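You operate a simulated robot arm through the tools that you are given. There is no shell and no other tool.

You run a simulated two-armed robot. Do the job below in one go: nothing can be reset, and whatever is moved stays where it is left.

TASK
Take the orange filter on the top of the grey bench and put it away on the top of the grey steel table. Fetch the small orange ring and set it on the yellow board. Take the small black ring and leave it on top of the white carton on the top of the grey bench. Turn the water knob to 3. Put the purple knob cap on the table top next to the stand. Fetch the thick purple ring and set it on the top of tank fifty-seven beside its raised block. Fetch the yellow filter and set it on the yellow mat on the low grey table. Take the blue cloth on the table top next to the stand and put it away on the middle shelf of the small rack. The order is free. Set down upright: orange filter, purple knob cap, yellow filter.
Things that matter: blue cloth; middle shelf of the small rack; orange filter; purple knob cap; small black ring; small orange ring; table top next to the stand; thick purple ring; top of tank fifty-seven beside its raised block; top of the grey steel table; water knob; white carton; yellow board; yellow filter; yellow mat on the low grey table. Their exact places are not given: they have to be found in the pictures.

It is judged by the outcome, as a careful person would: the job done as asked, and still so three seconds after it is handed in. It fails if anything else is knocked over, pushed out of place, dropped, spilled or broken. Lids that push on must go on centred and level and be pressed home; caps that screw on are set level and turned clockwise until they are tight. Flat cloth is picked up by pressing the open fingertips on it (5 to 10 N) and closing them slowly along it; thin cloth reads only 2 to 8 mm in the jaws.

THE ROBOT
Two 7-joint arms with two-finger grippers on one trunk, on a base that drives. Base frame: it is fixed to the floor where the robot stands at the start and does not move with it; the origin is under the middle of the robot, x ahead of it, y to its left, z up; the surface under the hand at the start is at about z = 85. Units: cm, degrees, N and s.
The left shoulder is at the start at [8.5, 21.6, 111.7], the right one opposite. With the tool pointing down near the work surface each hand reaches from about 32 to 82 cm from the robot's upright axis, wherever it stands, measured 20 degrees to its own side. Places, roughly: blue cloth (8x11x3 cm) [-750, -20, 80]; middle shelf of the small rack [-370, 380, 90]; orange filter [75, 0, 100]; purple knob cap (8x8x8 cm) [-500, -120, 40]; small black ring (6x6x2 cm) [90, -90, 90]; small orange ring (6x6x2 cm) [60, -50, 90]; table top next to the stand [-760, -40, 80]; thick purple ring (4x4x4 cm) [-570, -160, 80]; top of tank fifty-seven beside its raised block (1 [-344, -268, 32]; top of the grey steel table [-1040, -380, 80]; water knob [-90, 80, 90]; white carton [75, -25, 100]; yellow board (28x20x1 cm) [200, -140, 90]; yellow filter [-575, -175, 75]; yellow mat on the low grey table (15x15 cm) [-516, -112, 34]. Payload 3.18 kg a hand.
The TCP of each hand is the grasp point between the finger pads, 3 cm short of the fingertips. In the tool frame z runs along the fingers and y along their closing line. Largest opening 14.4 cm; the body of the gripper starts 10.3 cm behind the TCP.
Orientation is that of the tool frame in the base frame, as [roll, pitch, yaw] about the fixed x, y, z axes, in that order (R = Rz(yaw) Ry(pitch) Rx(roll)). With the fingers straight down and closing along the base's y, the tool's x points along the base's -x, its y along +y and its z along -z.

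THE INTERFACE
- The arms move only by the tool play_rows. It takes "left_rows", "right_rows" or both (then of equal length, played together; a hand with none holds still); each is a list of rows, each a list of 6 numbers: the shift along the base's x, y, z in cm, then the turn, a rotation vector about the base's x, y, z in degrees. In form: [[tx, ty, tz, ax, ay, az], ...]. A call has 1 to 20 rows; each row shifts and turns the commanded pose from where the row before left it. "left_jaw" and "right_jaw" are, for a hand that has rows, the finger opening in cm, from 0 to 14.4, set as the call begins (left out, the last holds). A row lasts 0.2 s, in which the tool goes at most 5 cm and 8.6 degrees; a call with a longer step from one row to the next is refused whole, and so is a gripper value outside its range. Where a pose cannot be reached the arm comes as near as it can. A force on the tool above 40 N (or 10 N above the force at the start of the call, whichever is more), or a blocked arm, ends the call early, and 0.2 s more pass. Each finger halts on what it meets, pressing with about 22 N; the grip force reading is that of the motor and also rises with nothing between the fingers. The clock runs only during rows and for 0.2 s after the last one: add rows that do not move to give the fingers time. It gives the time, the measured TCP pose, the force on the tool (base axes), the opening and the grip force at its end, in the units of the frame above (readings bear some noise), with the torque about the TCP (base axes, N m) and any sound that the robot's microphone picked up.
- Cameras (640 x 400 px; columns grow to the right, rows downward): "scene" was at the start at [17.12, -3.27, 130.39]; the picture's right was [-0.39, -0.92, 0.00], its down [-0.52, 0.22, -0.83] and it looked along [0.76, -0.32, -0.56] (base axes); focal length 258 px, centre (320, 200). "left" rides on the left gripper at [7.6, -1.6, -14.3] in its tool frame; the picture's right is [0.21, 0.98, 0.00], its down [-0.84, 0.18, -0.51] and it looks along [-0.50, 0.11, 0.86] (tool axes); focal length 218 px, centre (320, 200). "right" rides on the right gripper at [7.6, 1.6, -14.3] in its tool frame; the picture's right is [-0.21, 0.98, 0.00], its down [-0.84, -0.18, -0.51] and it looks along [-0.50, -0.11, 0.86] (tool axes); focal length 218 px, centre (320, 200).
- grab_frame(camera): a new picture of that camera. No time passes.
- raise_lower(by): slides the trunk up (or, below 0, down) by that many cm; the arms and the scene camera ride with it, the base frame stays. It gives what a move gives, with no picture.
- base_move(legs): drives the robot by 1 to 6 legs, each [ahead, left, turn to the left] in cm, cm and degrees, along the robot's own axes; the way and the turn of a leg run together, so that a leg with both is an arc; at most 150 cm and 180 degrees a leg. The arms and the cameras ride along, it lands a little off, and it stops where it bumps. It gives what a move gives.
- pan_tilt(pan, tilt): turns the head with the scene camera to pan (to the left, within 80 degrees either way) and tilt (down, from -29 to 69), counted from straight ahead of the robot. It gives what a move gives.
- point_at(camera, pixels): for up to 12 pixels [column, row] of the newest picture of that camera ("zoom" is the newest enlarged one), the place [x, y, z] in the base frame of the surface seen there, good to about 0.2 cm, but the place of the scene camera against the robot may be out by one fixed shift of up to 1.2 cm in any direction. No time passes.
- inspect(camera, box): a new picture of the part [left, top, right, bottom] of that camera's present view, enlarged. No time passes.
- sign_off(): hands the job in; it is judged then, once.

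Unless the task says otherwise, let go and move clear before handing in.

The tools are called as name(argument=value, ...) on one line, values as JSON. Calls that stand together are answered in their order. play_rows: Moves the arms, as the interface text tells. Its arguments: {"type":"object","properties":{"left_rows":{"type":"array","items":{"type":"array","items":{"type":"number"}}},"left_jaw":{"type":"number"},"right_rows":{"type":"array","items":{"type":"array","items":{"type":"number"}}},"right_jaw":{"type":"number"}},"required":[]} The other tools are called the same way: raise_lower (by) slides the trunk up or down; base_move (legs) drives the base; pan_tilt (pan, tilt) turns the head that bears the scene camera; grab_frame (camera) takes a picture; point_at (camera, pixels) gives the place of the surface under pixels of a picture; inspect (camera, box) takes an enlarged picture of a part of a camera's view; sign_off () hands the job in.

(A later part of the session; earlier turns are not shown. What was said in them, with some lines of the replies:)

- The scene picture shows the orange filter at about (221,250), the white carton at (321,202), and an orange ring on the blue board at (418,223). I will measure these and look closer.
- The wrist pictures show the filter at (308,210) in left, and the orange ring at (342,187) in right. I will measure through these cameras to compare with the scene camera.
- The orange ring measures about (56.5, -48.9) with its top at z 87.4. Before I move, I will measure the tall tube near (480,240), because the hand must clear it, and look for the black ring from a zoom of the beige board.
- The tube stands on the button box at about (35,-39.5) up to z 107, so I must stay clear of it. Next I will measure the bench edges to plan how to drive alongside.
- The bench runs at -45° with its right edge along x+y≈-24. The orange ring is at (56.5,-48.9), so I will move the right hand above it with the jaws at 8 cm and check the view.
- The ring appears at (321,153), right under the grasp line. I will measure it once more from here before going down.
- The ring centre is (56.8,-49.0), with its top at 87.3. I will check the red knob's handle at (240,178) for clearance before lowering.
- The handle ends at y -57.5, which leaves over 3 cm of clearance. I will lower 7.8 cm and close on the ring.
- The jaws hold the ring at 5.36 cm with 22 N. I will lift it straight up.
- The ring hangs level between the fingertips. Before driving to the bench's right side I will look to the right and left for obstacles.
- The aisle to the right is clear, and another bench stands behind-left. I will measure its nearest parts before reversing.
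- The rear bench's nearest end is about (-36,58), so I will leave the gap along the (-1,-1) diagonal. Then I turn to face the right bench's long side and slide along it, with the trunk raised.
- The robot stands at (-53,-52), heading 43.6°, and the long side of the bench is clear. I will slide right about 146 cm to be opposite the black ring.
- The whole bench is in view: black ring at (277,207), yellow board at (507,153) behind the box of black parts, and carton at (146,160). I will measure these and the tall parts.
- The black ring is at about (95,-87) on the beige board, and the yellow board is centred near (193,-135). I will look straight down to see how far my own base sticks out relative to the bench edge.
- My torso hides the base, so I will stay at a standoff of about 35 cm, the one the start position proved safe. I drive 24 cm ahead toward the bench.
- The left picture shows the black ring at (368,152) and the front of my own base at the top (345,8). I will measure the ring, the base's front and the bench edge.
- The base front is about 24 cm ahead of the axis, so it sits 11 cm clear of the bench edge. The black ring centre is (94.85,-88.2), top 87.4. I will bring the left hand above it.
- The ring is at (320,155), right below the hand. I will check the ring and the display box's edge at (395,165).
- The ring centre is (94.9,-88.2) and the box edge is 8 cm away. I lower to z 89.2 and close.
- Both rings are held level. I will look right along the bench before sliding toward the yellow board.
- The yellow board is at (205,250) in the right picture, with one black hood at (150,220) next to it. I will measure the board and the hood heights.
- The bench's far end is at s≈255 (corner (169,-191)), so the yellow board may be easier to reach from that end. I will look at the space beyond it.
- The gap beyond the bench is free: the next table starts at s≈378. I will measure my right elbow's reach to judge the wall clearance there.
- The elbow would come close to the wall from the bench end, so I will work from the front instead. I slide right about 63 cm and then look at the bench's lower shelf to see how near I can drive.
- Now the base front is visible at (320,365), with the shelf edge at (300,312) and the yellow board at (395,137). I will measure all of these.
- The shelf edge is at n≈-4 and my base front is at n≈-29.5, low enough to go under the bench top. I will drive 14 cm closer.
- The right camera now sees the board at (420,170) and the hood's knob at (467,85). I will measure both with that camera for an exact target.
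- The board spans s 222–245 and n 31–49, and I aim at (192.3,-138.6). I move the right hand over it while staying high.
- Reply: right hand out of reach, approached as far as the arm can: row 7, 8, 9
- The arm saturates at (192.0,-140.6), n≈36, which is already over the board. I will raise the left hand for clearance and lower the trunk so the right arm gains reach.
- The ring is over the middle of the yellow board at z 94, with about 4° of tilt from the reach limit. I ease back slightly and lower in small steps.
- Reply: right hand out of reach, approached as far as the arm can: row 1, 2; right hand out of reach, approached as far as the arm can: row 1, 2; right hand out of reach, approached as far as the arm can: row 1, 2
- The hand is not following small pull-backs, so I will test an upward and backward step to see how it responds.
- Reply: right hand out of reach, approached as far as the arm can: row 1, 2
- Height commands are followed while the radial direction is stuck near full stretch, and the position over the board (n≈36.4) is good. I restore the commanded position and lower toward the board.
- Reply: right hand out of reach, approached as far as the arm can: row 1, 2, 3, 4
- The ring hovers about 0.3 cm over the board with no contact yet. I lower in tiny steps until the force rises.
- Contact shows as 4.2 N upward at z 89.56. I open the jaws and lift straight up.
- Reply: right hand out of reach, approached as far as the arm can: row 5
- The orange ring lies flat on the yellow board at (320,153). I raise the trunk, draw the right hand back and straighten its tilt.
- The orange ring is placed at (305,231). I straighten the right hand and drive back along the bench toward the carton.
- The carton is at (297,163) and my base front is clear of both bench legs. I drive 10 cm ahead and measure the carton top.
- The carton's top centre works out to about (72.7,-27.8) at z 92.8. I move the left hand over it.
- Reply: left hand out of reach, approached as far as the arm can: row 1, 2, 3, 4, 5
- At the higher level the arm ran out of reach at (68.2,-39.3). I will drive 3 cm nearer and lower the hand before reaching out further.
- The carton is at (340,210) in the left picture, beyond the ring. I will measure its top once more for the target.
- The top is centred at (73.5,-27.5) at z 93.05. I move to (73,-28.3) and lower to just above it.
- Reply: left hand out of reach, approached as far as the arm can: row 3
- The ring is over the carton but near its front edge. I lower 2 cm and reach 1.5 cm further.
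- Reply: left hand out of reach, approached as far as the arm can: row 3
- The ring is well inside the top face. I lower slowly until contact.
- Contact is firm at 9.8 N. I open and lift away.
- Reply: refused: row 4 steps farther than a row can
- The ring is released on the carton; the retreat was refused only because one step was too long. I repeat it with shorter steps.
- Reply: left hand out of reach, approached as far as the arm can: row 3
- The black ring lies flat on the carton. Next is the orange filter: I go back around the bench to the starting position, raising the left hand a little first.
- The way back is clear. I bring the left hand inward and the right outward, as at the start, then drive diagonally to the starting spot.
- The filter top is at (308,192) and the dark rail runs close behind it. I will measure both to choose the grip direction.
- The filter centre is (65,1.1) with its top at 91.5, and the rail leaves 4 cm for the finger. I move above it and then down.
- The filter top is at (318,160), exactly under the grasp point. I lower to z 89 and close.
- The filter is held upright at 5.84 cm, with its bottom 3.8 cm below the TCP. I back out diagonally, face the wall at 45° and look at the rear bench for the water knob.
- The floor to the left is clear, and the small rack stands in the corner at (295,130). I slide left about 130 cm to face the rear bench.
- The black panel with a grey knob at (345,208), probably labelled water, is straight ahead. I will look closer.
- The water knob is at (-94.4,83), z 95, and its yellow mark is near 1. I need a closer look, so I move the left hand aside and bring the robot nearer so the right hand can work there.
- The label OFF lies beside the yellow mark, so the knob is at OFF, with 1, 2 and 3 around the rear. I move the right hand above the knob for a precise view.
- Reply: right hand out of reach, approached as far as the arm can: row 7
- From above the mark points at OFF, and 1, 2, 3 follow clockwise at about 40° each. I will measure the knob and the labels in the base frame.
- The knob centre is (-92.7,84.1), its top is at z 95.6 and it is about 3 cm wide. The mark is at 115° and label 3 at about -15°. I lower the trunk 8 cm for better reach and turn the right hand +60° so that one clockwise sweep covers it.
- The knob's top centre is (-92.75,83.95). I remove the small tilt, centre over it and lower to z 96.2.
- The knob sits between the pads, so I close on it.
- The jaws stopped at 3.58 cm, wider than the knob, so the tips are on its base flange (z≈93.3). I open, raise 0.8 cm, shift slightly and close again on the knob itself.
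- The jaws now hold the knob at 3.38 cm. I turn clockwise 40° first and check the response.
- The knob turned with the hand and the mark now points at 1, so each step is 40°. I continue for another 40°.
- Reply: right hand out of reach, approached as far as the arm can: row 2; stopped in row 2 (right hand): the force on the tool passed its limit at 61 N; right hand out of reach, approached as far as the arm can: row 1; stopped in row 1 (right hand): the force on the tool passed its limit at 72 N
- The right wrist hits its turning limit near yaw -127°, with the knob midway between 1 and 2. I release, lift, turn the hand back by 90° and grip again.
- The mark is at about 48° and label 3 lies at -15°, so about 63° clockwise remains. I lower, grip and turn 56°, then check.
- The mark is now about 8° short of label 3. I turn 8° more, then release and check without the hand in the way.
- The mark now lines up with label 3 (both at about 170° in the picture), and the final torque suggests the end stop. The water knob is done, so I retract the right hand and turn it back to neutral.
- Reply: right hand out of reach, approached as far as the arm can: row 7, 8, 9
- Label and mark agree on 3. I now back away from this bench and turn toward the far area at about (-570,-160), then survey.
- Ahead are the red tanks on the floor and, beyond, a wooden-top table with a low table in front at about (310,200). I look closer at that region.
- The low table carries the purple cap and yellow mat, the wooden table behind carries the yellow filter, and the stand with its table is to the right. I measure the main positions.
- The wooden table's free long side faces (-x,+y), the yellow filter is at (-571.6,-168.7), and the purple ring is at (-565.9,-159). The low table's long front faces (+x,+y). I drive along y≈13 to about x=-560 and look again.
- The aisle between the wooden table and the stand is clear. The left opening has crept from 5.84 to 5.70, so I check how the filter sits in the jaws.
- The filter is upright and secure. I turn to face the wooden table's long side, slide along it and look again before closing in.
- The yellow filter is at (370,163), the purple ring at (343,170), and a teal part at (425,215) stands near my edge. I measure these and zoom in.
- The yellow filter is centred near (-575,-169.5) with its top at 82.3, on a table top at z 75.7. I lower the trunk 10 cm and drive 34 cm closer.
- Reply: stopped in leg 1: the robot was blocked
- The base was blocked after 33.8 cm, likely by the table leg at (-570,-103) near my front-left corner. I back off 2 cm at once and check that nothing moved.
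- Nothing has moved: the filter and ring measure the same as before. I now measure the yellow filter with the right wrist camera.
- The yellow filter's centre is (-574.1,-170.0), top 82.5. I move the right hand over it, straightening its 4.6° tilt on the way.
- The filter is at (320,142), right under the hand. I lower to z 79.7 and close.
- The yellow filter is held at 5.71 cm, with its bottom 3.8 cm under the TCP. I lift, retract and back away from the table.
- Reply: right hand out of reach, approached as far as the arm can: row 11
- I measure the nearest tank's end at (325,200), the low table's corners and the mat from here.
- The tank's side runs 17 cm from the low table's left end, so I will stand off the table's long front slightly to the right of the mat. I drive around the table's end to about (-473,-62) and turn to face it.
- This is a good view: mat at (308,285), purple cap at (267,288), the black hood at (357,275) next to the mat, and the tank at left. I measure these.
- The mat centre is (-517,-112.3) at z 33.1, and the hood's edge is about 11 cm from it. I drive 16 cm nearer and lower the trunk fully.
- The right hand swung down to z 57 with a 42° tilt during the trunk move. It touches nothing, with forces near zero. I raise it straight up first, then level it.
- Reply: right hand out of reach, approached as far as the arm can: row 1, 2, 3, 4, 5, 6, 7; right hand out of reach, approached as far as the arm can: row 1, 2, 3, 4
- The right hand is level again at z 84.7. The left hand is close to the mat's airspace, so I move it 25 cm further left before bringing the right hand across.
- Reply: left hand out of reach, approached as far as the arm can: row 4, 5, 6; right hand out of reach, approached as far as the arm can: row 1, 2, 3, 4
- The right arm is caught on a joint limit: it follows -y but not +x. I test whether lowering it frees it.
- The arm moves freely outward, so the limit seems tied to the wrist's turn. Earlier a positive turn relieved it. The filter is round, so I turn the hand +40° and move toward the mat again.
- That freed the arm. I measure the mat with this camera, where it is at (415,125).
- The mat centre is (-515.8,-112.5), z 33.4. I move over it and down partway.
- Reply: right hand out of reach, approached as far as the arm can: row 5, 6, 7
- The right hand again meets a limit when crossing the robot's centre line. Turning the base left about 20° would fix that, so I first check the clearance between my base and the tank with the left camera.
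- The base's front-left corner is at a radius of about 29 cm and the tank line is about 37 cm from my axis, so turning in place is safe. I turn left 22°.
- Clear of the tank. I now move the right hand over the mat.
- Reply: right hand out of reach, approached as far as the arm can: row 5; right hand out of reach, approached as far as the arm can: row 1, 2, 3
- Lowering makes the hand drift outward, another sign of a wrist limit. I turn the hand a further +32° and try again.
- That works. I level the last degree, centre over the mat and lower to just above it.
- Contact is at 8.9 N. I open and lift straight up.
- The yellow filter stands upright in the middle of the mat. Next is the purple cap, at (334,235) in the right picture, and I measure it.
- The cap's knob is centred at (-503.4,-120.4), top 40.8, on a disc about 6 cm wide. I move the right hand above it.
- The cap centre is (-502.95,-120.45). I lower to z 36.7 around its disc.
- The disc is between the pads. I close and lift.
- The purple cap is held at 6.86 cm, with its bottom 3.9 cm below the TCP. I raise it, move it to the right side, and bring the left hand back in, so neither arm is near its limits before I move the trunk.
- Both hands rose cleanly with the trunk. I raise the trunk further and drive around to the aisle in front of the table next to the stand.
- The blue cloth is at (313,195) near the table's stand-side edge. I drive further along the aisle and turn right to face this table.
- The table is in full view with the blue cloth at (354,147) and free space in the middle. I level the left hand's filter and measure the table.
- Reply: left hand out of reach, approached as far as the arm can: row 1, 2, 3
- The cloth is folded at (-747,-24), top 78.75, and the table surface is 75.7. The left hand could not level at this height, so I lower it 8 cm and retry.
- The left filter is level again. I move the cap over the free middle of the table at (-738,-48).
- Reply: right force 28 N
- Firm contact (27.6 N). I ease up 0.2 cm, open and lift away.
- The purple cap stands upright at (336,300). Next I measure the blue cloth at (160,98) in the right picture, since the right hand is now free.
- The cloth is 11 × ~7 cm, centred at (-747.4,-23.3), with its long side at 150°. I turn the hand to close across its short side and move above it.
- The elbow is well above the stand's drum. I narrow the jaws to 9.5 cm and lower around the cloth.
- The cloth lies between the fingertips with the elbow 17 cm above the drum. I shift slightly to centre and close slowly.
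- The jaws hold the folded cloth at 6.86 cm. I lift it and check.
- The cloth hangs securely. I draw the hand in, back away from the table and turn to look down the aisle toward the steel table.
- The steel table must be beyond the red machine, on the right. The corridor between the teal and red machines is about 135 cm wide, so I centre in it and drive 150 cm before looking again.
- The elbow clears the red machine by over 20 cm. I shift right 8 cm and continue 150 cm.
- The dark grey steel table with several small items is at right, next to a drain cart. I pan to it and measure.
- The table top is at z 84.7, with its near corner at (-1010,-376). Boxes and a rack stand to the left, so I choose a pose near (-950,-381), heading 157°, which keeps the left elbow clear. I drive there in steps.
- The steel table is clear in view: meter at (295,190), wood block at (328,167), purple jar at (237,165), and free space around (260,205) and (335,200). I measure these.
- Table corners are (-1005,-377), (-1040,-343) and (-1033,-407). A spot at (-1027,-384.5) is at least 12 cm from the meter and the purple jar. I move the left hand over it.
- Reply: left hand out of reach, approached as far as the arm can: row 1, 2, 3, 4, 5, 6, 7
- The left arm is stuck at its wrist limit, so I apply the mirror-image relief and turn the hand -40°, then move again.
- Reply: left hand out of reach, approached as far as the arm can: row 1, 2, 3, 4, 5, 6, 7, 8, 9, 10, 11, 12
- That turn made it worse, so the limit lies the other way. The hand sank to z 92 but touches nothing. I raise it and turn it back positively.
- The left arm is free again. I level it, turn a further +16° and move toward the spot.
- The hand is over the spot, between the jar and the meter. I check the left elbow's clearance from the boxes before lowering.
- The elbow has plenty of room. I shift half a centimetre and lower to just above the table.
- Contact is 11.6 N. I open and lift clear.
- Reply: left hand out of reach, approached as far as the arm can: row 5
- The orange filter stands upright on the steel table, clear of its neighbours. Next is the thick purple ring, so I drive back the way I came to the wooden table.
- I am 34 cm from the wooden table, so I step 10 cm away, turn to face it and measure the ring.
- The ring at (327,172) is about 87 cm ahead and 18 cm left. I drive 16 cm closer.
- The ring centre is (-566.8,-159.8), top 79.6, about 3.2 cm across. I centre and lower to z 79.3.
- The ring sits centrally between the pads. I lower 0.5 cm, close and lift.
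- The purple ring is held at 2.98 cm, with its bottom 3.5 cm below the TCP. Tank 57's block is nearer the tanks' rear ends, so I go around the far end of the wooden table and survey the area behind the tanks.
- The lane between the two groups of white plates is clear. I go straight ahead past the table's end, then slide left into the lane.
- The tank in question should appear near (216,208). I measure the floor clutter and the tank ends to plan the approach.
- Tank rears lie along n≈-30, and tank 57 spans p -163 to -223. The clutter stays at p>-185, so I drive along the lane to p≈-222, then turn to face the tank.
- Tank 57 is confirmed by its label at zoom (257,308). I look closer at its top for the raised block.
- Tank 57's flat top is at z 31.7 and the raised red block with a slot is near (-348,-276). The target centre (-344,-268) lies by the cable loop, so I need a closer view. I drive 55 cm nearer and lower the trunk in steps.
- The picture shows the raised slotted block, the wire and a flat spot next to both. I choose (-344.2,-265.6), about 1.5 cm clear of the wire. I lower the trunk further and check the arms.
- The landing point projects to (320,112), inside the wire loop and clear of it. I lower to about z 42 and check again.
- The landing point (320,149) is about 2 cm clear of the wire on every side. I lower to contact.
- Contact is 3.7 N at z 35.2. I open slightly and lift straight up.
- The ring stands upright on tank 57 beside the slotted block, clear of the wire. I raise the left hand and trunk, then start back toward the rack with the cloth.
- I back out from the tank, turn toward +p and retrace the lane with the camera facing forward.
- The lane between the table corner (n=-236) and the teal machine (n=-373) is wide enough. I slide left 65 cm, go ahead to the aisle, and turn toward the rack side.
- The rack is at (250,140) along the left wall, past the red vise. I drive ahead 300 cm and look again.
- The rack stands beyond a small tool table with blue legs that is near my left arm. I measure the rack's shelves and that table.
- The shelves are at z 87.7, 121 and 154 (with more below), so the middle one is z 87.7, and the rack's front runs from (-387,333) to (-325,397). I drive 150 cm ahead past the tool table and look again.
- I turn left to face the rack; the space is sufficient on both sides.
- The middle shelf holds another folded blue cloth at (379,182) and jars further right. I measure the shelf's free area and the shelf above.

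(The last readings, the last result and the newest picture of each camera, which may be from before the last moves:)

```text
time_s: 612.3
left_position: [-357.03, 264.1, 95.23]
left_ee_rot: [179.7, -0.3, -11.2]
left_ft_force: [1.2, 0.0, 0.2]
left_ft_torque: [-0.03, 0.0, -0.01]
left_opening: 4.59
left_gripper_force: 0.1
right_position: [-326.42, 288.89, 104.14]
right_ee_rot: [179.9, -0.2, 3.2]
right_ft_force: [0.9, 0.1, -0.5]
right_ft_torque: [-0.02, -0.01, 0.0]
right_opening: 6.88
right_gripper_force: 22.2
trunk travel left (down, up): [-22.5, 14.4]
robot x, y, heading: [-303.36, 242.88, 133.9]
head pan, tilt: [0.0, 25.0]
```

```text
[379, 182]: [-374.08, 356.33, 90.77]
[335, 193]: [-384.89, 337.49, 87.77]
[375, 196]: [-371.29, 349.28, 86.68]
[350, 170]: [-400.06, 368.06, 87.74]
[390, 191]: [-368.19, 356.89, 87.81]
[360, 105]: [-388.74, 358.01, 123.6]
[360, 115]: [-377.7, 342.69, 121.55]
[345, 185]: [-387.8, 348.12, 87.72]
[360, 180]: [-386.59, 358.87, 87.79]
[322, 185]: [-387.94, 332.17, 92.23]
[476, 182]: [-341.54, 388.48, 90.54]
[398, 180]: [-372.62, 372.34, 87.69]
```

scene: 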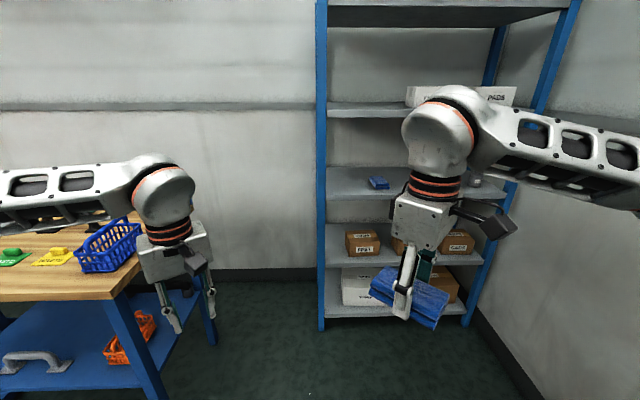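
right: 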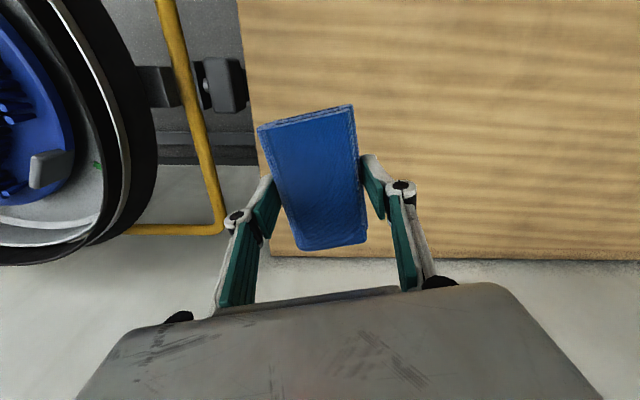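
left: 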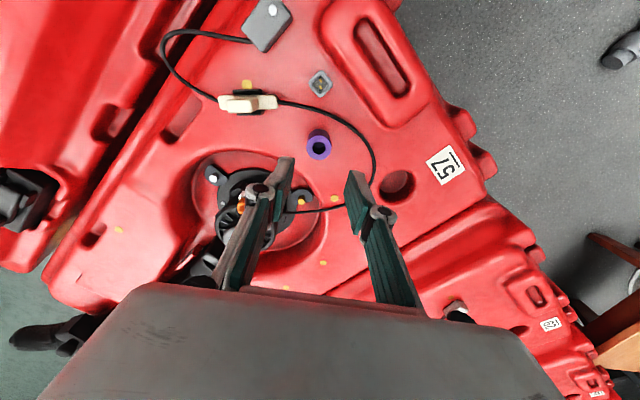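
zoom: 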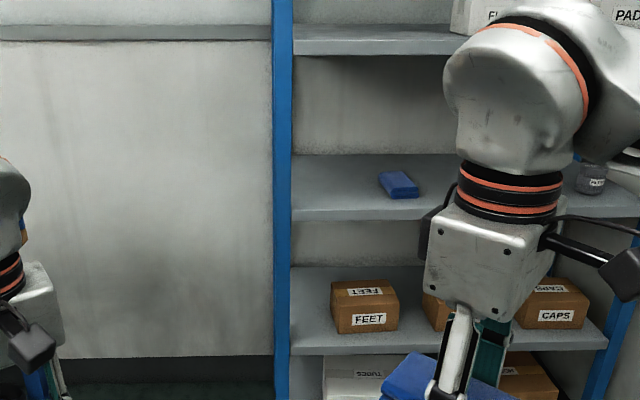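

I will place the cloth at about (-361,370), between the other cloth and the jars. I shift the robot 14 cm right and prepare the hand in free space: turn it toward the rack and tilt it 40° so the wrist stays outside the upper shelf.

base_move(legs=[[0, -14, 1]])

play_rows(right_rows=[[2.6, 2.5, 0, 0, 0, -6], [2.6, 2.5, 0, 0, 0, -6], [2.6, 2.5, 0, 0, 0, -6], [2.6, 2.5, 0, 0, 0, -6], [2.6, 2.5, 0, 0, 0, -6], [0, 0, 0, 0, 0, 0]])

grab_frame(camera="right")

pan_tilt(pan=-40, tilt=20)

grab_frame(camera="scene")

```text
time_s: 614.2
left_position: [-347.36, 272.96, 95.22]
left_ee_rot: [179.5, -0.3, -10.2]
left_ft_force: [0.4, -0.1, 0.3]
left_ft_torque: [-0.01, 0.01, 0.02]
left_opening: 4.59
left_gripper_force: 0.1
right_position: [-317.26, 298.24, 104.23]
right_ee_rot: [-180.0, -0.1, 4.1]
right_ft_force: [0.2, -0.1, -0.2]
right_ft_torque: [0.01, -0.01, -0.04]
right_opening: 6.87
right_gripper_force: 21.9
trunk travel left (down, up): [-22.5, 14.4]
robot x, y, heading: [-293.47, 252.81, 134.9]
head pan, tilt: [0.0, 25.0]
```

```text
time_s: 615.6
left_position: [-347.41, 273.04, 95.13]
left_ee_rot: [179.7, -0.5, -10.2]
left_ft_force: [-0.1, -0.3, 0.7]
left_ft_torque: [0.0, -0.04, 0.01]
left_opening: 4.59
left_gripper_force: 0.1
right_position: [-304.24, 310.69, 104.2]
right_ee_rot: [-179.9, -0.2, -26.0]
right_ft_force: [-0.9, -0.3, -0.5]
right_ft_torque: [0.0, -0.03, -0.01]
right_opening: 6.9
right_gripper_force: 22.3
trunk travel left (down, up): [-22.5, 14.4]
robot x, y, heading: [-293.28, 252.52, 134.8]
head pan, tilt: [0.0, 25.0]
```

```text
taken
```

right: 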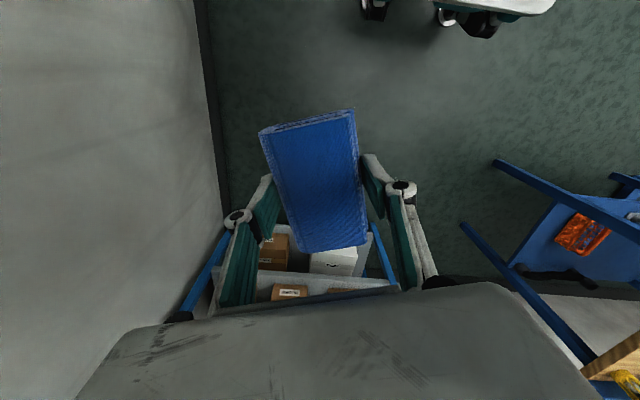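

```text
time_s: 616.7
left_position: [-347.41, 273.03, 95.16]
left_ee_rot: [179.6, -0.2, -10.2]
left_ft_force: [0.8, -0.2, 0.7]
left_ft_torque: [-0.01, 0.0, 0.0]
left_opening: 4.62
left_gripper_force: 0.1
right_position: [-304.26, 310.76, 104.21]
right_ee_rot: [180.0, -0.2, -25.9]
right_ft_force: [0.7, -0.1, -1.3]
right_ft_torque: [-0.01, 0.01, 0.03]
right_opening: 6.88
right_gripper_force: 21.8
trunk travel left (down, up): [-22.5, 14.4]
robot x, y, heading: [-293.31, 252.54, 134.9]
head pan, tilt: [-40.0, 20.0]
```

```text
taken
```

scene: 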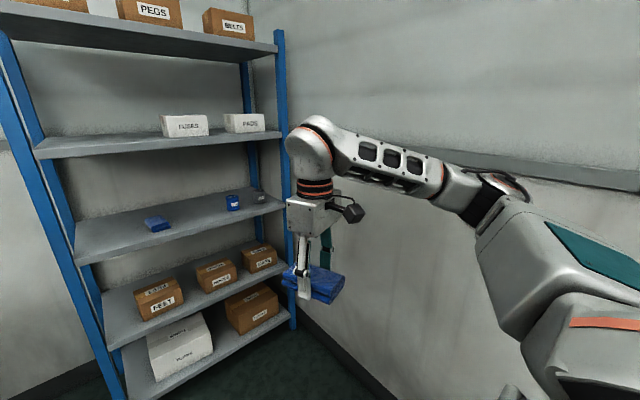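

point_at(camera="scene", pixels=[[490, 185], [460, 185], [600, 180], [400, 120], [232, 202], [157, 223], [190, 225], [205, 215], [180, 140], [270, 200], [110, 250], [230, 220]])

```text
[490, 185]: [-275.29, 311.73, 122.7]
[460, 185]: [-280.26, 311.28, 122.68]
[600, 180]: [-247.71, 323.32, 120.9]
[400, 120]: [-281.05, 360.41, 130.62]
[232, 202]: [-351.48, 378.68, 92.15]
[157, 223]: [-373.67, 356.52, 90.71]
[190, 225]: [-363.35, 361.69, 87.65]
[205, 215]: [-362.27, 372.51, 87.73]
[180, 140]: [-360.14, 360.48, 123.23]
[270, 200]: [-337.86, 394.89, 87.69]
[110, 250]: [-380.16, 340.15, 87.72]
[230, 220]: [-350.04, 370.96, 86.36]
```

The elbow has about 20 cm to the wall, and the gap between the shelf's cloth and jar is 24 cm wide. I move the hand forward a little, turn it 12° more and tilt it 40°.

play_rows(right_rows=[[-2.1, 2.1, 0, 0, 0, -6], [-2.1, 2.1, 0, 0, 0, -6], [-2.1, 2.1, 0, 0, 0, 0], [0, 0, 0, 5.66, 5.66, 0], [0, 0, 0, 5.66, 5.66, 0], [0, 0, 0, 5.66, 5.66, 0], [0, 0, 0, 0, 0, 0]])

grab_frame(camera="scene")

```text
time_s: 618.3
left_position: [-347.5, 272.96, 95.2]
left_ee_rot: [179.6, -0.4, -10.2]
left_ft_force: [0.1, -0.2, -0.6]
left_ft_torque: [-0.01, 0.01, -0.03]
left_opening: 4.57
left_gripper_force: 0.1
right_position: [-310.68, 317.1, 104.1]
right_ee_rot: [-176.8, 23.7, -37.3]
right_ft_force: [-0.3, 1.0, -0.8]
right_ft_torque: [0.0, -0.01, 0.01]
right_opening: 6.9
right_gripper_force: 22.1
trunk travel left (down, up): [-22.5, 14.4]
robot x, y, heading: [-293.35, 252.67, 134.9]
head pan, tilt: [-40.0, 20.0]
```

```text
taken
```

scene: 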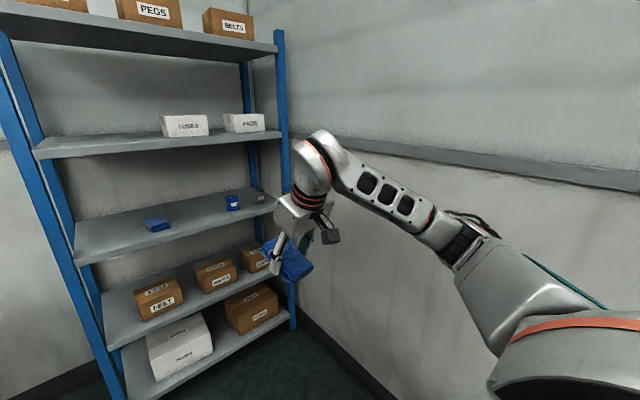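

The tilt works with the fingers pointing toward the rack. I add the remaining 16°, then drive nearer.

play_rows(right_rows=[[0, 0, 0, 5.66, 5.66, 0], [0, 0, 0, 5.66, 5.66, 0], [0, 0, 0, 0, 0, 0]])

base_move(legs=[[60, 0, 0]])

grab_frame(camera="scene")

grab_frame(camera="right")

```text
time_s: 619.1
left_position: [-347.37, 273.04, 95.27]
left_ee_rot: [179.7, -0.4, -10.1]
left_ft_force: [-0.9, 0.7, 0.7]
left_ft_torque: [0.02, -0.01, 0.0]
left_opening: 4.57
left_gripper_force: 0.1
right_position: [-308.24, 320.07, 106.23]
right_ee_rot: [-174.4, 39.2, -35.2]
right_ft_force: [0.0, -0.6, -0.1]
right_ft_torque: [0.04, -0.02, 0.01]
right_opening: 6.88
right_gripper_force: 22.1
right hand out of reach, approached as far as the arm can: row 1, 2
trunk travel left (down, up): [-22.5, 14.4]
robot x, y, heading: [-293.36, 252.67, 134.8]
head pan, tilt: [-40.0, 20.0]
```

```text
time_s: 622.5
left_position: [-389.98, 315.35, 95.28]
left_ee_rot: [179.7, -0.4, -10.0]
left_ft_force: [0.8, 0.7, -0.3]
left_ft_torque: [-0.01, 0.01, 0.02]
left_opening: 4.6
left_gripper_force: 0.0
right_position: [-350.96, 362.47, 106.17]
right_ee_rot: [-174.5, 39.1, -35.0]
right_ft_force: [0.3, 0.3, -0.6]
right_ft_torque: [-0.04, 0.01, 0.04]
right_opening: 6.89
right_gripper_force: 21.7
trunk travel left (down, up): [-22.5, 14.4]
robot x, y, heading: [-335.79, 295.31, 135.0]
head pan, tilt: [-40.0, 20.0]
```

```text
taken
```

scene: 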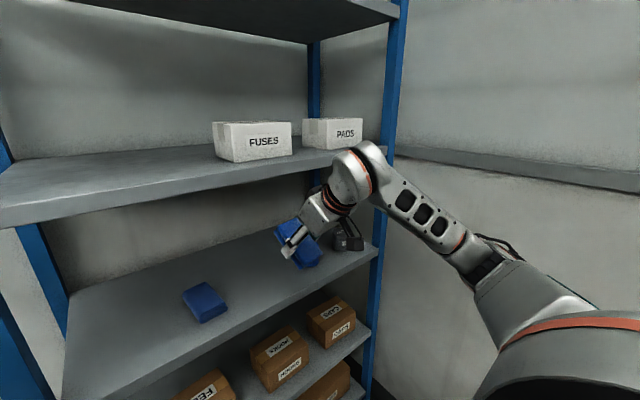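

```text
taken
```

right: 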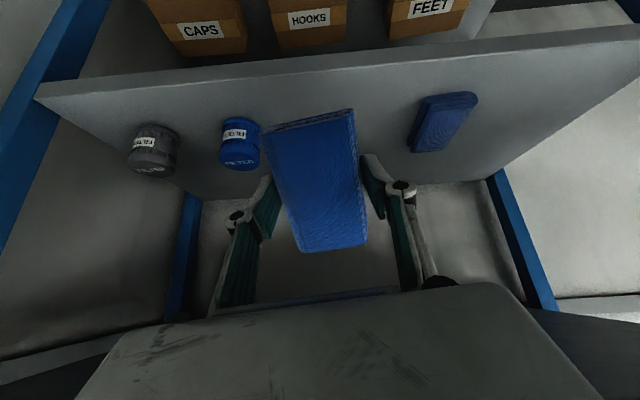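

The hand is at the shelf front, tilted 39°, with the other cloth and the jar to either side. I move in and down toward (-363,366) in small steps.

play_rows(right_rows=[[-1.2, -0.9, -2, 0, 0, 0], [-1.2, -0.9, -2, 0, 0, 0], [-1.5, 0.5, -1, 0, 0, 0], [0, 0, 0, 0, 0, 0]])

grab_frame(camera="scene")

```text
time_s: 623.5
left_position: [-389.99, 315.25, 95.28]
left_ee_rot: [179.8, -0.3, -10.0]
left_ft_force: [-0.1, -0.8, -0.1]
left_ft_torque: [-0.02, 0.0, 0.0]
left_opening: 4.59
left_gripper_force: 0.0
right_position: [-351.94, 364.42, 103.48]
right_ee_rot: [-174.7, 38.8, -34.8]
right_ft_force: [0.1, -0.2, -0.2]
right_ft_torque: [-0.01, -0.01, -0.01]
right_opening: 6.88
right_gripper_force: 22.1
right hand out of reach, approached as far as the arm can: row 1, 2, 3
trunk travel left (down, up): [-22.5, 14.4]
robot x, y, heading: [-336.07, 295.37, 135.1]
head pan, tilt: [-40.0, 20.0]
```

```text
taken
```

scene: 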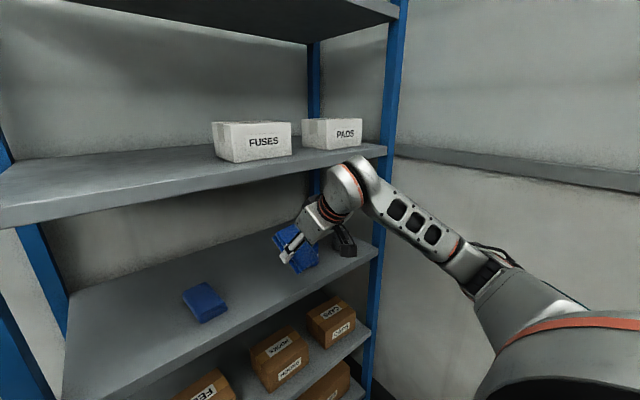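

The wrist limit blocks moving left again. I turn the hand +16° about the vertical and retry.

play_rows(right_rows=[[0, 0, 0, 0, 0, 8], [0, 0, 0, 0, 0, 8], [0, 0, 0, 0, 0, 0]])

play_rows(right_rows=[[-1.5, -1.5, -1, 0, 0, 0], [-1.5, -1.0, -1, 0, 0, 0], [0, 0, 0, 0, 0, 0]])

```text
time_s: 624.3
left_position: [-389.93, 315.27, 95.24]
left_ee_rot: [179.7, -0.3, -9.9]
left_ft_force: [0.7, 0.2, 0.2]
left_ft_torque: [0.02, 0.02, -0.02]
left_opening: 4.59
left_gripper_force: 0.1
right_position: [-351.85, 364.46, 103.41]
right_ee_rot: [-174.3, 39.1, -18.8]
right_ft_force: [1.0, 0.8, 0.2]
right_ft_torque: [-0.01, 0.02, 0.02]
right_opening: 6.87
right_gripper_force: 22.0
trunk travel left (down, up): [-22.5, 14.4]
robot x, y, heading: [-335.69, 295.88, 135.0]
head pan, tilt: [-40.0, 20.0]
```

```text
time_s: 625.1
left_position: [-389.93, 315.33, 95.3]
left_ee_rot: [179.7, -0.2, -10.0]
left_ft_force: [0.1, -1.2, -0.3]
left_ft_torque: [-0.01, -0.03, -0.02]
left_opening: 4.58
left_gripper_force: 0.1
right_position: [-354.9, 361.9, 101.41]
right_ee_rot: [-174.4, 39.1, -19.1]
right_ft_force: [0.4, -0.3, -0.3]
right_ft_torque: [-0.01, -0.01, 0.01]
right_opening: 6.9
right_gripper_force: 21.7
trunk travel left (down, up): [-22.5, 14.4]
robot x, y, heading: [-335.68, 295.21, 135.0]
head pan, tilt: [-40.0, 20.0]
```

The arm is free again. I continue in to p≈263 above the shelf, lowering to z 96.5.

play_rows(right_rows=[[-2.2, 1.8, -1.2, 0, 0, 0], [-2.2, 1.8, -1.2, 0, 0, 0], [-2.2, 1.8, -1.2, 0, 0, 0], [0, 0, -1, 0, 0, 0], [0, 0, 0, 0, 0, 0]])

grab_frame(camera="scene")

grab_frame(camera="right")

```text
time_s: 626.3
left_position: [-389.99, 315.23, 95.15]
left_ee_rot: [179.7, -0.3, -9.9]
left_ft_force: [0.5, -0.2, -0.4]
left_ft_torque: [0.04, 0.03, -0.02]
left_opening: 4.58
left_gripper_force: 0.0
right_position: [-361.62, 367.53, 96.77]
right_ee_rot: [-174.4, 39.1, -18.9]
right_ft_force: [0.0, -0.6, -1.7]
right_ft_torque: [0.0, -0.01, -0.02]
right_opening: 6.9
right_gripper_force: 23.0
trunk travel left (down, up): [-22.5, 14.4]
robot x, y, heading: [-335.72, 295.33, 135.3]
head pan, tilt: [-40.0, 20.0]
```

```text
taken
```

scene: 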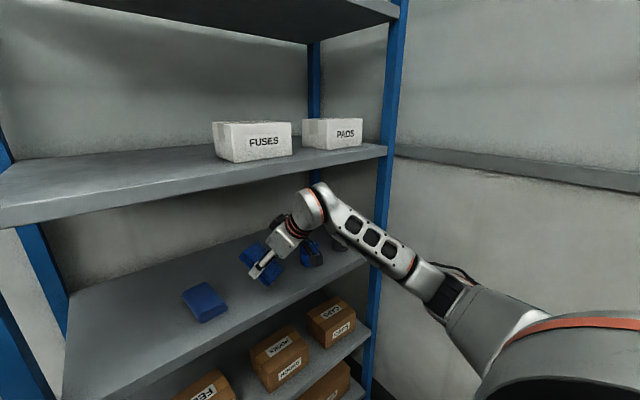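

```text
taken
```

right: 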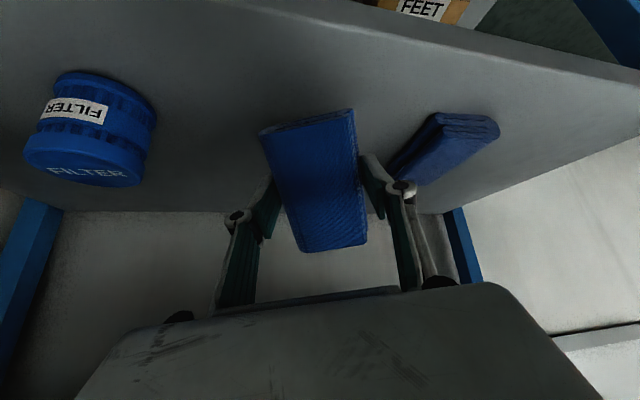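

The hand fits between the two neighbours with several centimetres to spare. I lower in small steps until the cloth's near end touches the shelf.

play_rows(right_rows=[[0.3, 0.3, -1, 0, 0, 0], [0, 0, -0.8, 0, 0, 0], [0, 0, -0.5, 0, 0, 0], [0, 0, 0, 0, 0, 0]])

play_rows(right_rows=[[0, 0, -0.5, 0, 0, 0], [0, 0, -0.4, 0, 0, 0], [0, 0, 0, 0, 0, 0]])

grab_frame(camera="right")

```text
time_s: 627.3
left_position: [-390.0, 315.28, 95.34]
left_ee_rot: [179.8, -0.3, -10.0]
left_ft_force: [1.1, 0.2, 0.2]
left_ft_torque: [-0.02, 0.0, 0.0]
left_opening: 4.61
left_gripper_force: 0.0
right_position: [-361.22, 367.78, 94.44]
right_ee_rot: [-174.5, 39.0, -19.0]
right_ft_force: [0.1, 0.1, 0.2]
right_ft_torque: [-0.03, -0.03, 0.04]
right_opening: 6.88
right_gripper_force: 22.1
trunk travel left (down, up): [-22.5, 14.4]
robot x, y, heading: [-336.17, 295.53, 135.0]
head pan, tilt: [-40.0, 20.0]
```

```text
time_s: 628.1
left_position: [-389.98, 315.2, 95.29]
left_ee_rot: [179.6, -0.4, -10.1]
left_ft_force: [0.2, -0.7, 0.0]
left_ft_torque: [0.01, 0.0, 0.01]
left_opening: 4.56
left_gripper_force: 0.0
right_position: [-361.16, 367.77, 93.77]
right_ee_rot: [-174.3, 39.4, -18.9]
right_ft_force: [-0.1, 1.2, 10.2]
right_ft_torque: [-0.28, -0.08, 0.0]
right_opening: 6.87
right_gripper_force: 21.9
trunk travel left (down, up): [-22.5, 14.4]
robot x, y, heading: [-336.19, 295.45, 135.2]
head pan, tilt: [-40.0, 20.0]
```

```text
taken
```

right: 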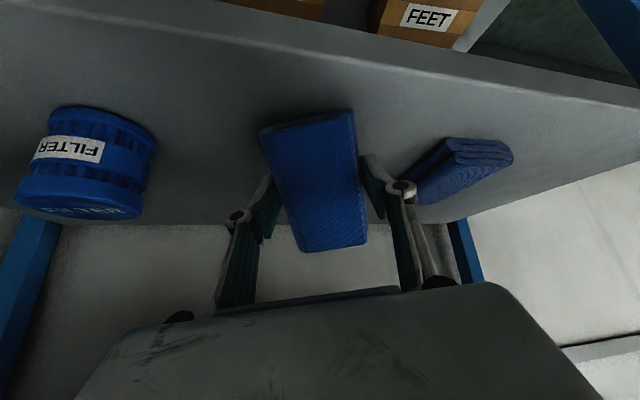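

Contact is 10 N at the near end. I press a little further to let the cloth pivot flat between the pads, watching the force.

play_rows(right_rows=[[0, 0, -0.4, 0, 0, 0], [0, 0, 0, 0, 0, 0]])

inspect(camera="scene", box=[150, 160, 400, 330])

```text
time_s: 628.7
left_position: [-390.0, 315.19, 95.31]
left_ee_rot: [179.6, -0.3, -10.0]
left_ft_force: [-1.6, 0.1, 1.3]
left_ft_torque: [-0.01, -0.02, -0.02]
left_opening: 4.6
left_gripper_force: 0.0
right_position: [-361.28, 367.77, 93.47]
right_ee_rot: [-174.2, 39.5, -18.8]
right_ft_force: [-4.2, 9.3, 21.5]
right_ft_torque: [-0.34, 0.11, -0.05]
right_opening: 6.94
right_gripper_force: 21.9
trunk travel left (down, up): [-22.5, 14.4]
robot x, y, heading: [-335.76, 295.46, 135.0]
head pan, tilt: [-40.0, 20.0]
```

```text
2.35 times, centred on (275, 245) of scene
```

zoom: 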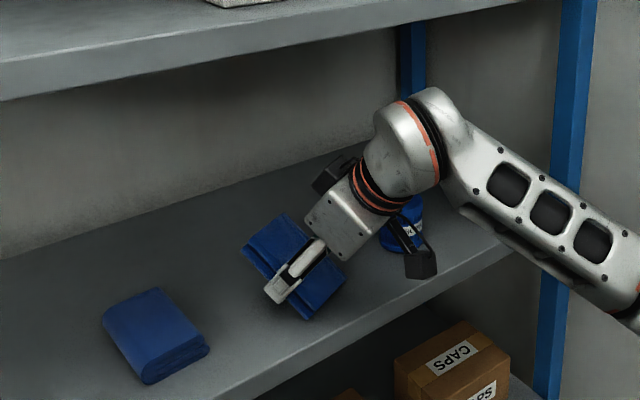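

The cloth is too stiff to pivot by pressing. I ease up, go 2 cm deeper for margin, touch down again lightly, and then open the jaws gradually so it settles.

play_rows(right_rows=[[0, 0, 0.8, 0, 0, 0], [-0.8, 0.8, 0.2, 0, 0, 0], [-0.8, 0.8, 0, 0, 0, 0], [0, 0, -0.6, 0, 0, 0], [0, 0, 0, 0, 0, 0]])

play_rows(right_rows=[[0, 0, -0.2, 0, 0, 0], [0, 0, 0, 0, 0, 0]])

```text
time_s: 629.9
left_position: [-389.9, 315.14, 95.2]
left_ee_rot: [179.8, -0.2, -10.1]
left_ft_force: [0.4, -0.1, -0.4]
left_ft_torque: [-0.02, -0.02, -0.01]
left_opening: 4.6
left_gripper_force: 0.0
right_position: [-362.75, 369.19, 93.54]
right_ee_rot: [-174.5, 39.1, -19.0]
right_ft_force: [0.1, 0.0, 2.4]
right_ft_torque: [-0.09, -0.01, 0.01]
right_opening: 6.92
right_gripper_force: 22.0
trunk travel left (down, up): [-22.5, 14.4]
robot x, y, heading: [-335.64, 295.71, 135.0]
head pan, tilt: [-40.0, 20.0]
```

```text
time_s: 630.5
left_position: [-389.92, 315.15, 95.36]
left_ee_rot: [179.7, -0.3, -10.0]
left_ft_force: [0.0, 0.3, 0.3]
left_ft_torque: [0.02, 0.03, 0.04]
left_opening: 4.61
left_gripper_force: 0.1
right_position: [-362.71, 369.29, 93.52]
right_ee_rot: [-174.3, 39.4, -18.9]
right_ft_force: [-0.5, -2.1, 8.0]
right_ft_torque: [-0.41, -0.06, -0.03]
right_opening: 6.93
right_gripper_force: 21.8
trunk travel left (down, up): [-22.5, 14.4]
robot x, y, heading: [-335.99, 295.38, 134.7]
head pan, tilt: [-40.0, 20.0]
```

play_rows(right_rows=[[0, 0, 0, 0, 0, 0], [0, 0, 0, 0, 0, 0]], right_jaw=7.1)

play_rows(right_rows=[[0, 0, 0, 0, 0, 0], [0, 0, 0, 0, 0, 0]], right_jaw=7.5)

grab_frame(camera="right")

inspect(camera="scene", box=[150, 160, 400, 330])

```text
time_s: 631.1
left_position: [-389.94, 315.24, 95.19]
left_ee_rot: [179.8, -0.3, -10.0]
left_ft_force: [-0.2, 0.8, -0.2]
left_ft_torque: [0.0, 0.02, -0.03]
left_opening: 4.59
left_gripper_force: 0.0
right_position: [-362.83, 369.35, 93.37]
right_ee_rot: [-174.4, 39.2, -19.0]
right_ft_force: [-0.4, 0.3, -0.5]
right_ft_torque: [0.0, 0.03, 0.02]
right_opening: 7.09
right_gripper_force: 0.0
trunk travel left (down, up): [-22.5, 14.4]
robot x, y, heading: [-336.41, 295.26, 135.0]
head pan, tilt: [-40.0, 20.0]
```

```text
time_s: 631.7
left_position: [-389.92, 315.29, 95.2]
left_ee_rot: [179.6, -0.3, -10.0]
left_ft_force: [0.1, 0.4, 0.2]
left_ft_torque: [0.01, 0.0, 0.01]
left_opening: 4.58
left_gripper_force: 0.1
right_position: [-362.72, 369.36, 93.3]
right_ee_rot: [-174.4, 39.0, -19.0]
right_ft_force: [-0.4, -0.2, -0.2]
right_ft_torque: [0.01, 0.01, -0.04]
right_opening: 7.5
right_gripper_force: 0.1
trunk travel left (down, up): [-22.5, 14.4]
robot x, y, heading: [-335.75, 295.08, 135.3]
head pan, tilt: [-40.0, 20.0]
```

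```text
taken
```

right: 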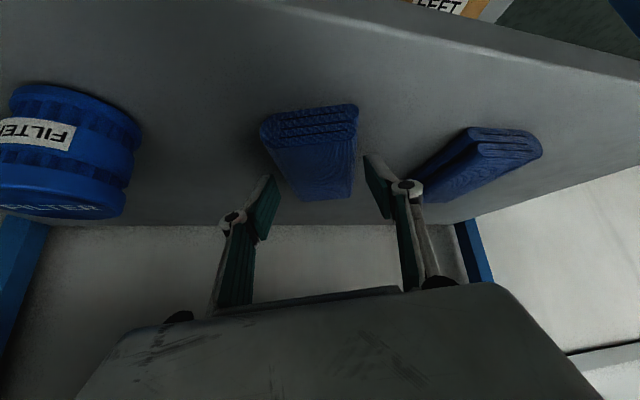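

```text
2.35 times, centred on (275, 245) of scene
```

zoom: 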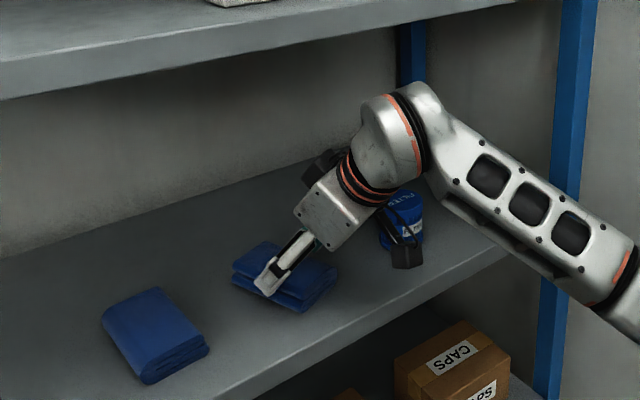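

The cloth has settled flat on the middle shelf. I open a bit more and withdraw the hand backward along its fingers.

play_rows(right_rows=[[0, 0, 0, 0, 0, 0], [0.8, -0.3, 0.9, 0, 0, 0], [1.5, -0.6, 1.8, 0, 0, 0], [2.2, -1.2, 1.8, 0, 0, 0], [2.8, -2.2, 1.5, 0, 0, 0], [2.8, -2.8, 1, 0, 0, 0], [2.8, -2.8, 0, 0, 0, 0], [0, 0, 0, 0, 0, 0]], right_jaw=8.3)

grab_frame(camera="scene")

base_move(legs=[[-50, 0, 0]])

pan_tilt(pan=-10, tilt=30)

grab_frame(camera="scene")

```text
time_s: 633.5
left_position: [-390.12, 315.17, 95.16]
left_ee_rot: [179.8, -0.4, -10.0]
left_ft_force: [-0.3, 0.1, -0.1]
left_ft_torque: [0.01, -0.02, 0.0]
left_opening: 4.58
left_gripper_force: 0.0
right_position: [-349.95, 359.56, 100.55]
right_ee_rot: [-174.6, 39.1, -19.1]
right_ft_force: [-0.7, 0.7, -0.6]
right_ft_torque: [0.0, 0.0, 0.01]
right_opening: 8.28
right_gripper_force: 0.1
trunk travel left (down, up): [-22.5, 14.4]
robot x, y, heading: [-336.34, 295.17, 135.1]
head pan, tilt: [-40.0, 20.0]
```

```text
taken
```

scene: 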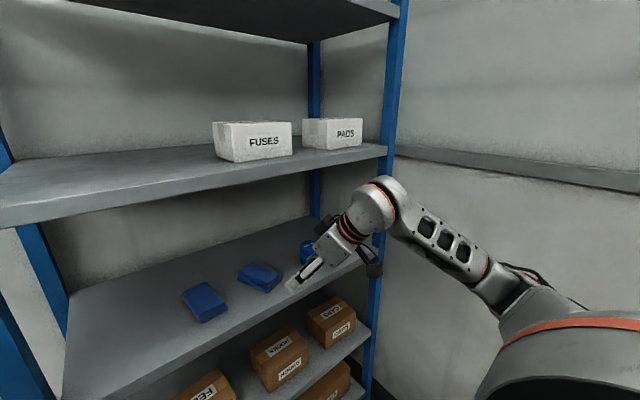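

```text
time_s: 636.4
left_position: [-354.74, 279.72, 95.19]
left_ee_rot: [179.7, -0.4, -9.4]
left_ft_force: [-0.1, -0.4, 0.1]
left_ft_torque: [0.02, -0.01, 0.02]
left_opening: 4.58
left_gripper_force: 0.0
right_position: [-315.14, 324.51, 100.35]
right_ee_rot: [-174.4, 39.1, -18.3]
right_ft_force: [0.1, 0.6, 0.0]
right_ft_torque: [0.03, -0.01, 0.04]
right_opening: 8.29
right_gripper_force: 0.1
trunk travel left (down, up): [-22.5, 14.4]
robot x, y, heading: [-300.19, 260.14, 135.7]
head pan, tilt: [-40.0, 20.0]
```

```text
time_s: 637.3
left_position: [-354.65, 279.68, 95.23]
left_ee_rot: [179.7, -0.3, -9.3]
left_ft_force: [-0.7, -0.2, 0.1]
left_ft_torque: [0.0, 0.02, 0.02]
left_opening: 4.58
left_gripper_force: 0.0
right_position: [-315.13, 324.48, 100.49]
right_ee_rot: [-174.6, 39.0, -18.3]
right_ft_force: [0.3, 0.5, 0.4]
right_ft_torque: [-0.02, 0.0, 0.02]
right_opening: 8.31
right_gripper_force: 0.0
trunk travel left (down, up): [-22.5, 14.4]
robot x, y, heading: [-300.14, 260.52, 135.8]
head pan, tilt: [-10.0, 30.0]
```

```text
taken
```

scene: 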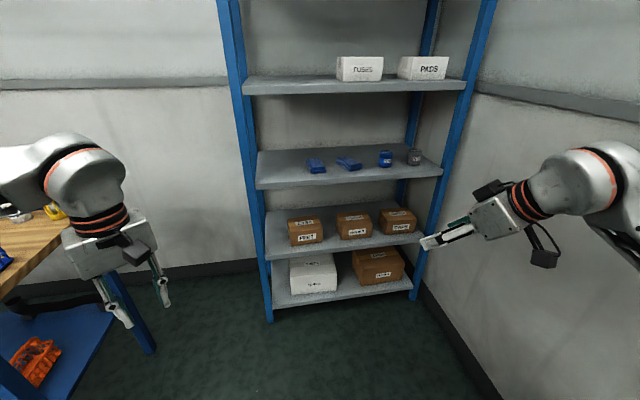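

The blue cloth lies on the middle shelf at (348,163) beside the other cloth, with nothing disturbed. All eight parts are done and both hands are empty and clear, so I hand the job in.

sign_off()

```text
The job is handed in.
```

I finished all eight parts and handed the job in. Both hands were empty and clear. I checked each result in the pictures when I let go, but I did not drive back for a final look at every station.

| Item | Where it is now |
|---|---|
| Orange filter | Upright on the grey steel table, between the purple jar and the meter |
| Small orange ring | Flat on the yellow board |
| Small black ring | Flat on top of the white carton |
| Water knob | Turned to 3; the mark lined up with the label after I let go |
| Purple knob cap | Upright on the table top next to the stand |
| Thick purple ring | On top of tank 57, beside the raised slotted block |
| Yellow filter | Upright in the middle of the yellow mat |
| Blue cloth | Flat on the middle shelf of the small rack, third of five, beside the other cloth |

- **Bump at the wooden table:** the base was stopped there once, most likely by a table leg. I backed off straight away. The filter and ring on it measured the same as before, so nothing shifted.
- **Ring on tank 57:** it sits about 2 cm from the centre of the spot you gave, because a wire runs through that point and I kept clear of it.
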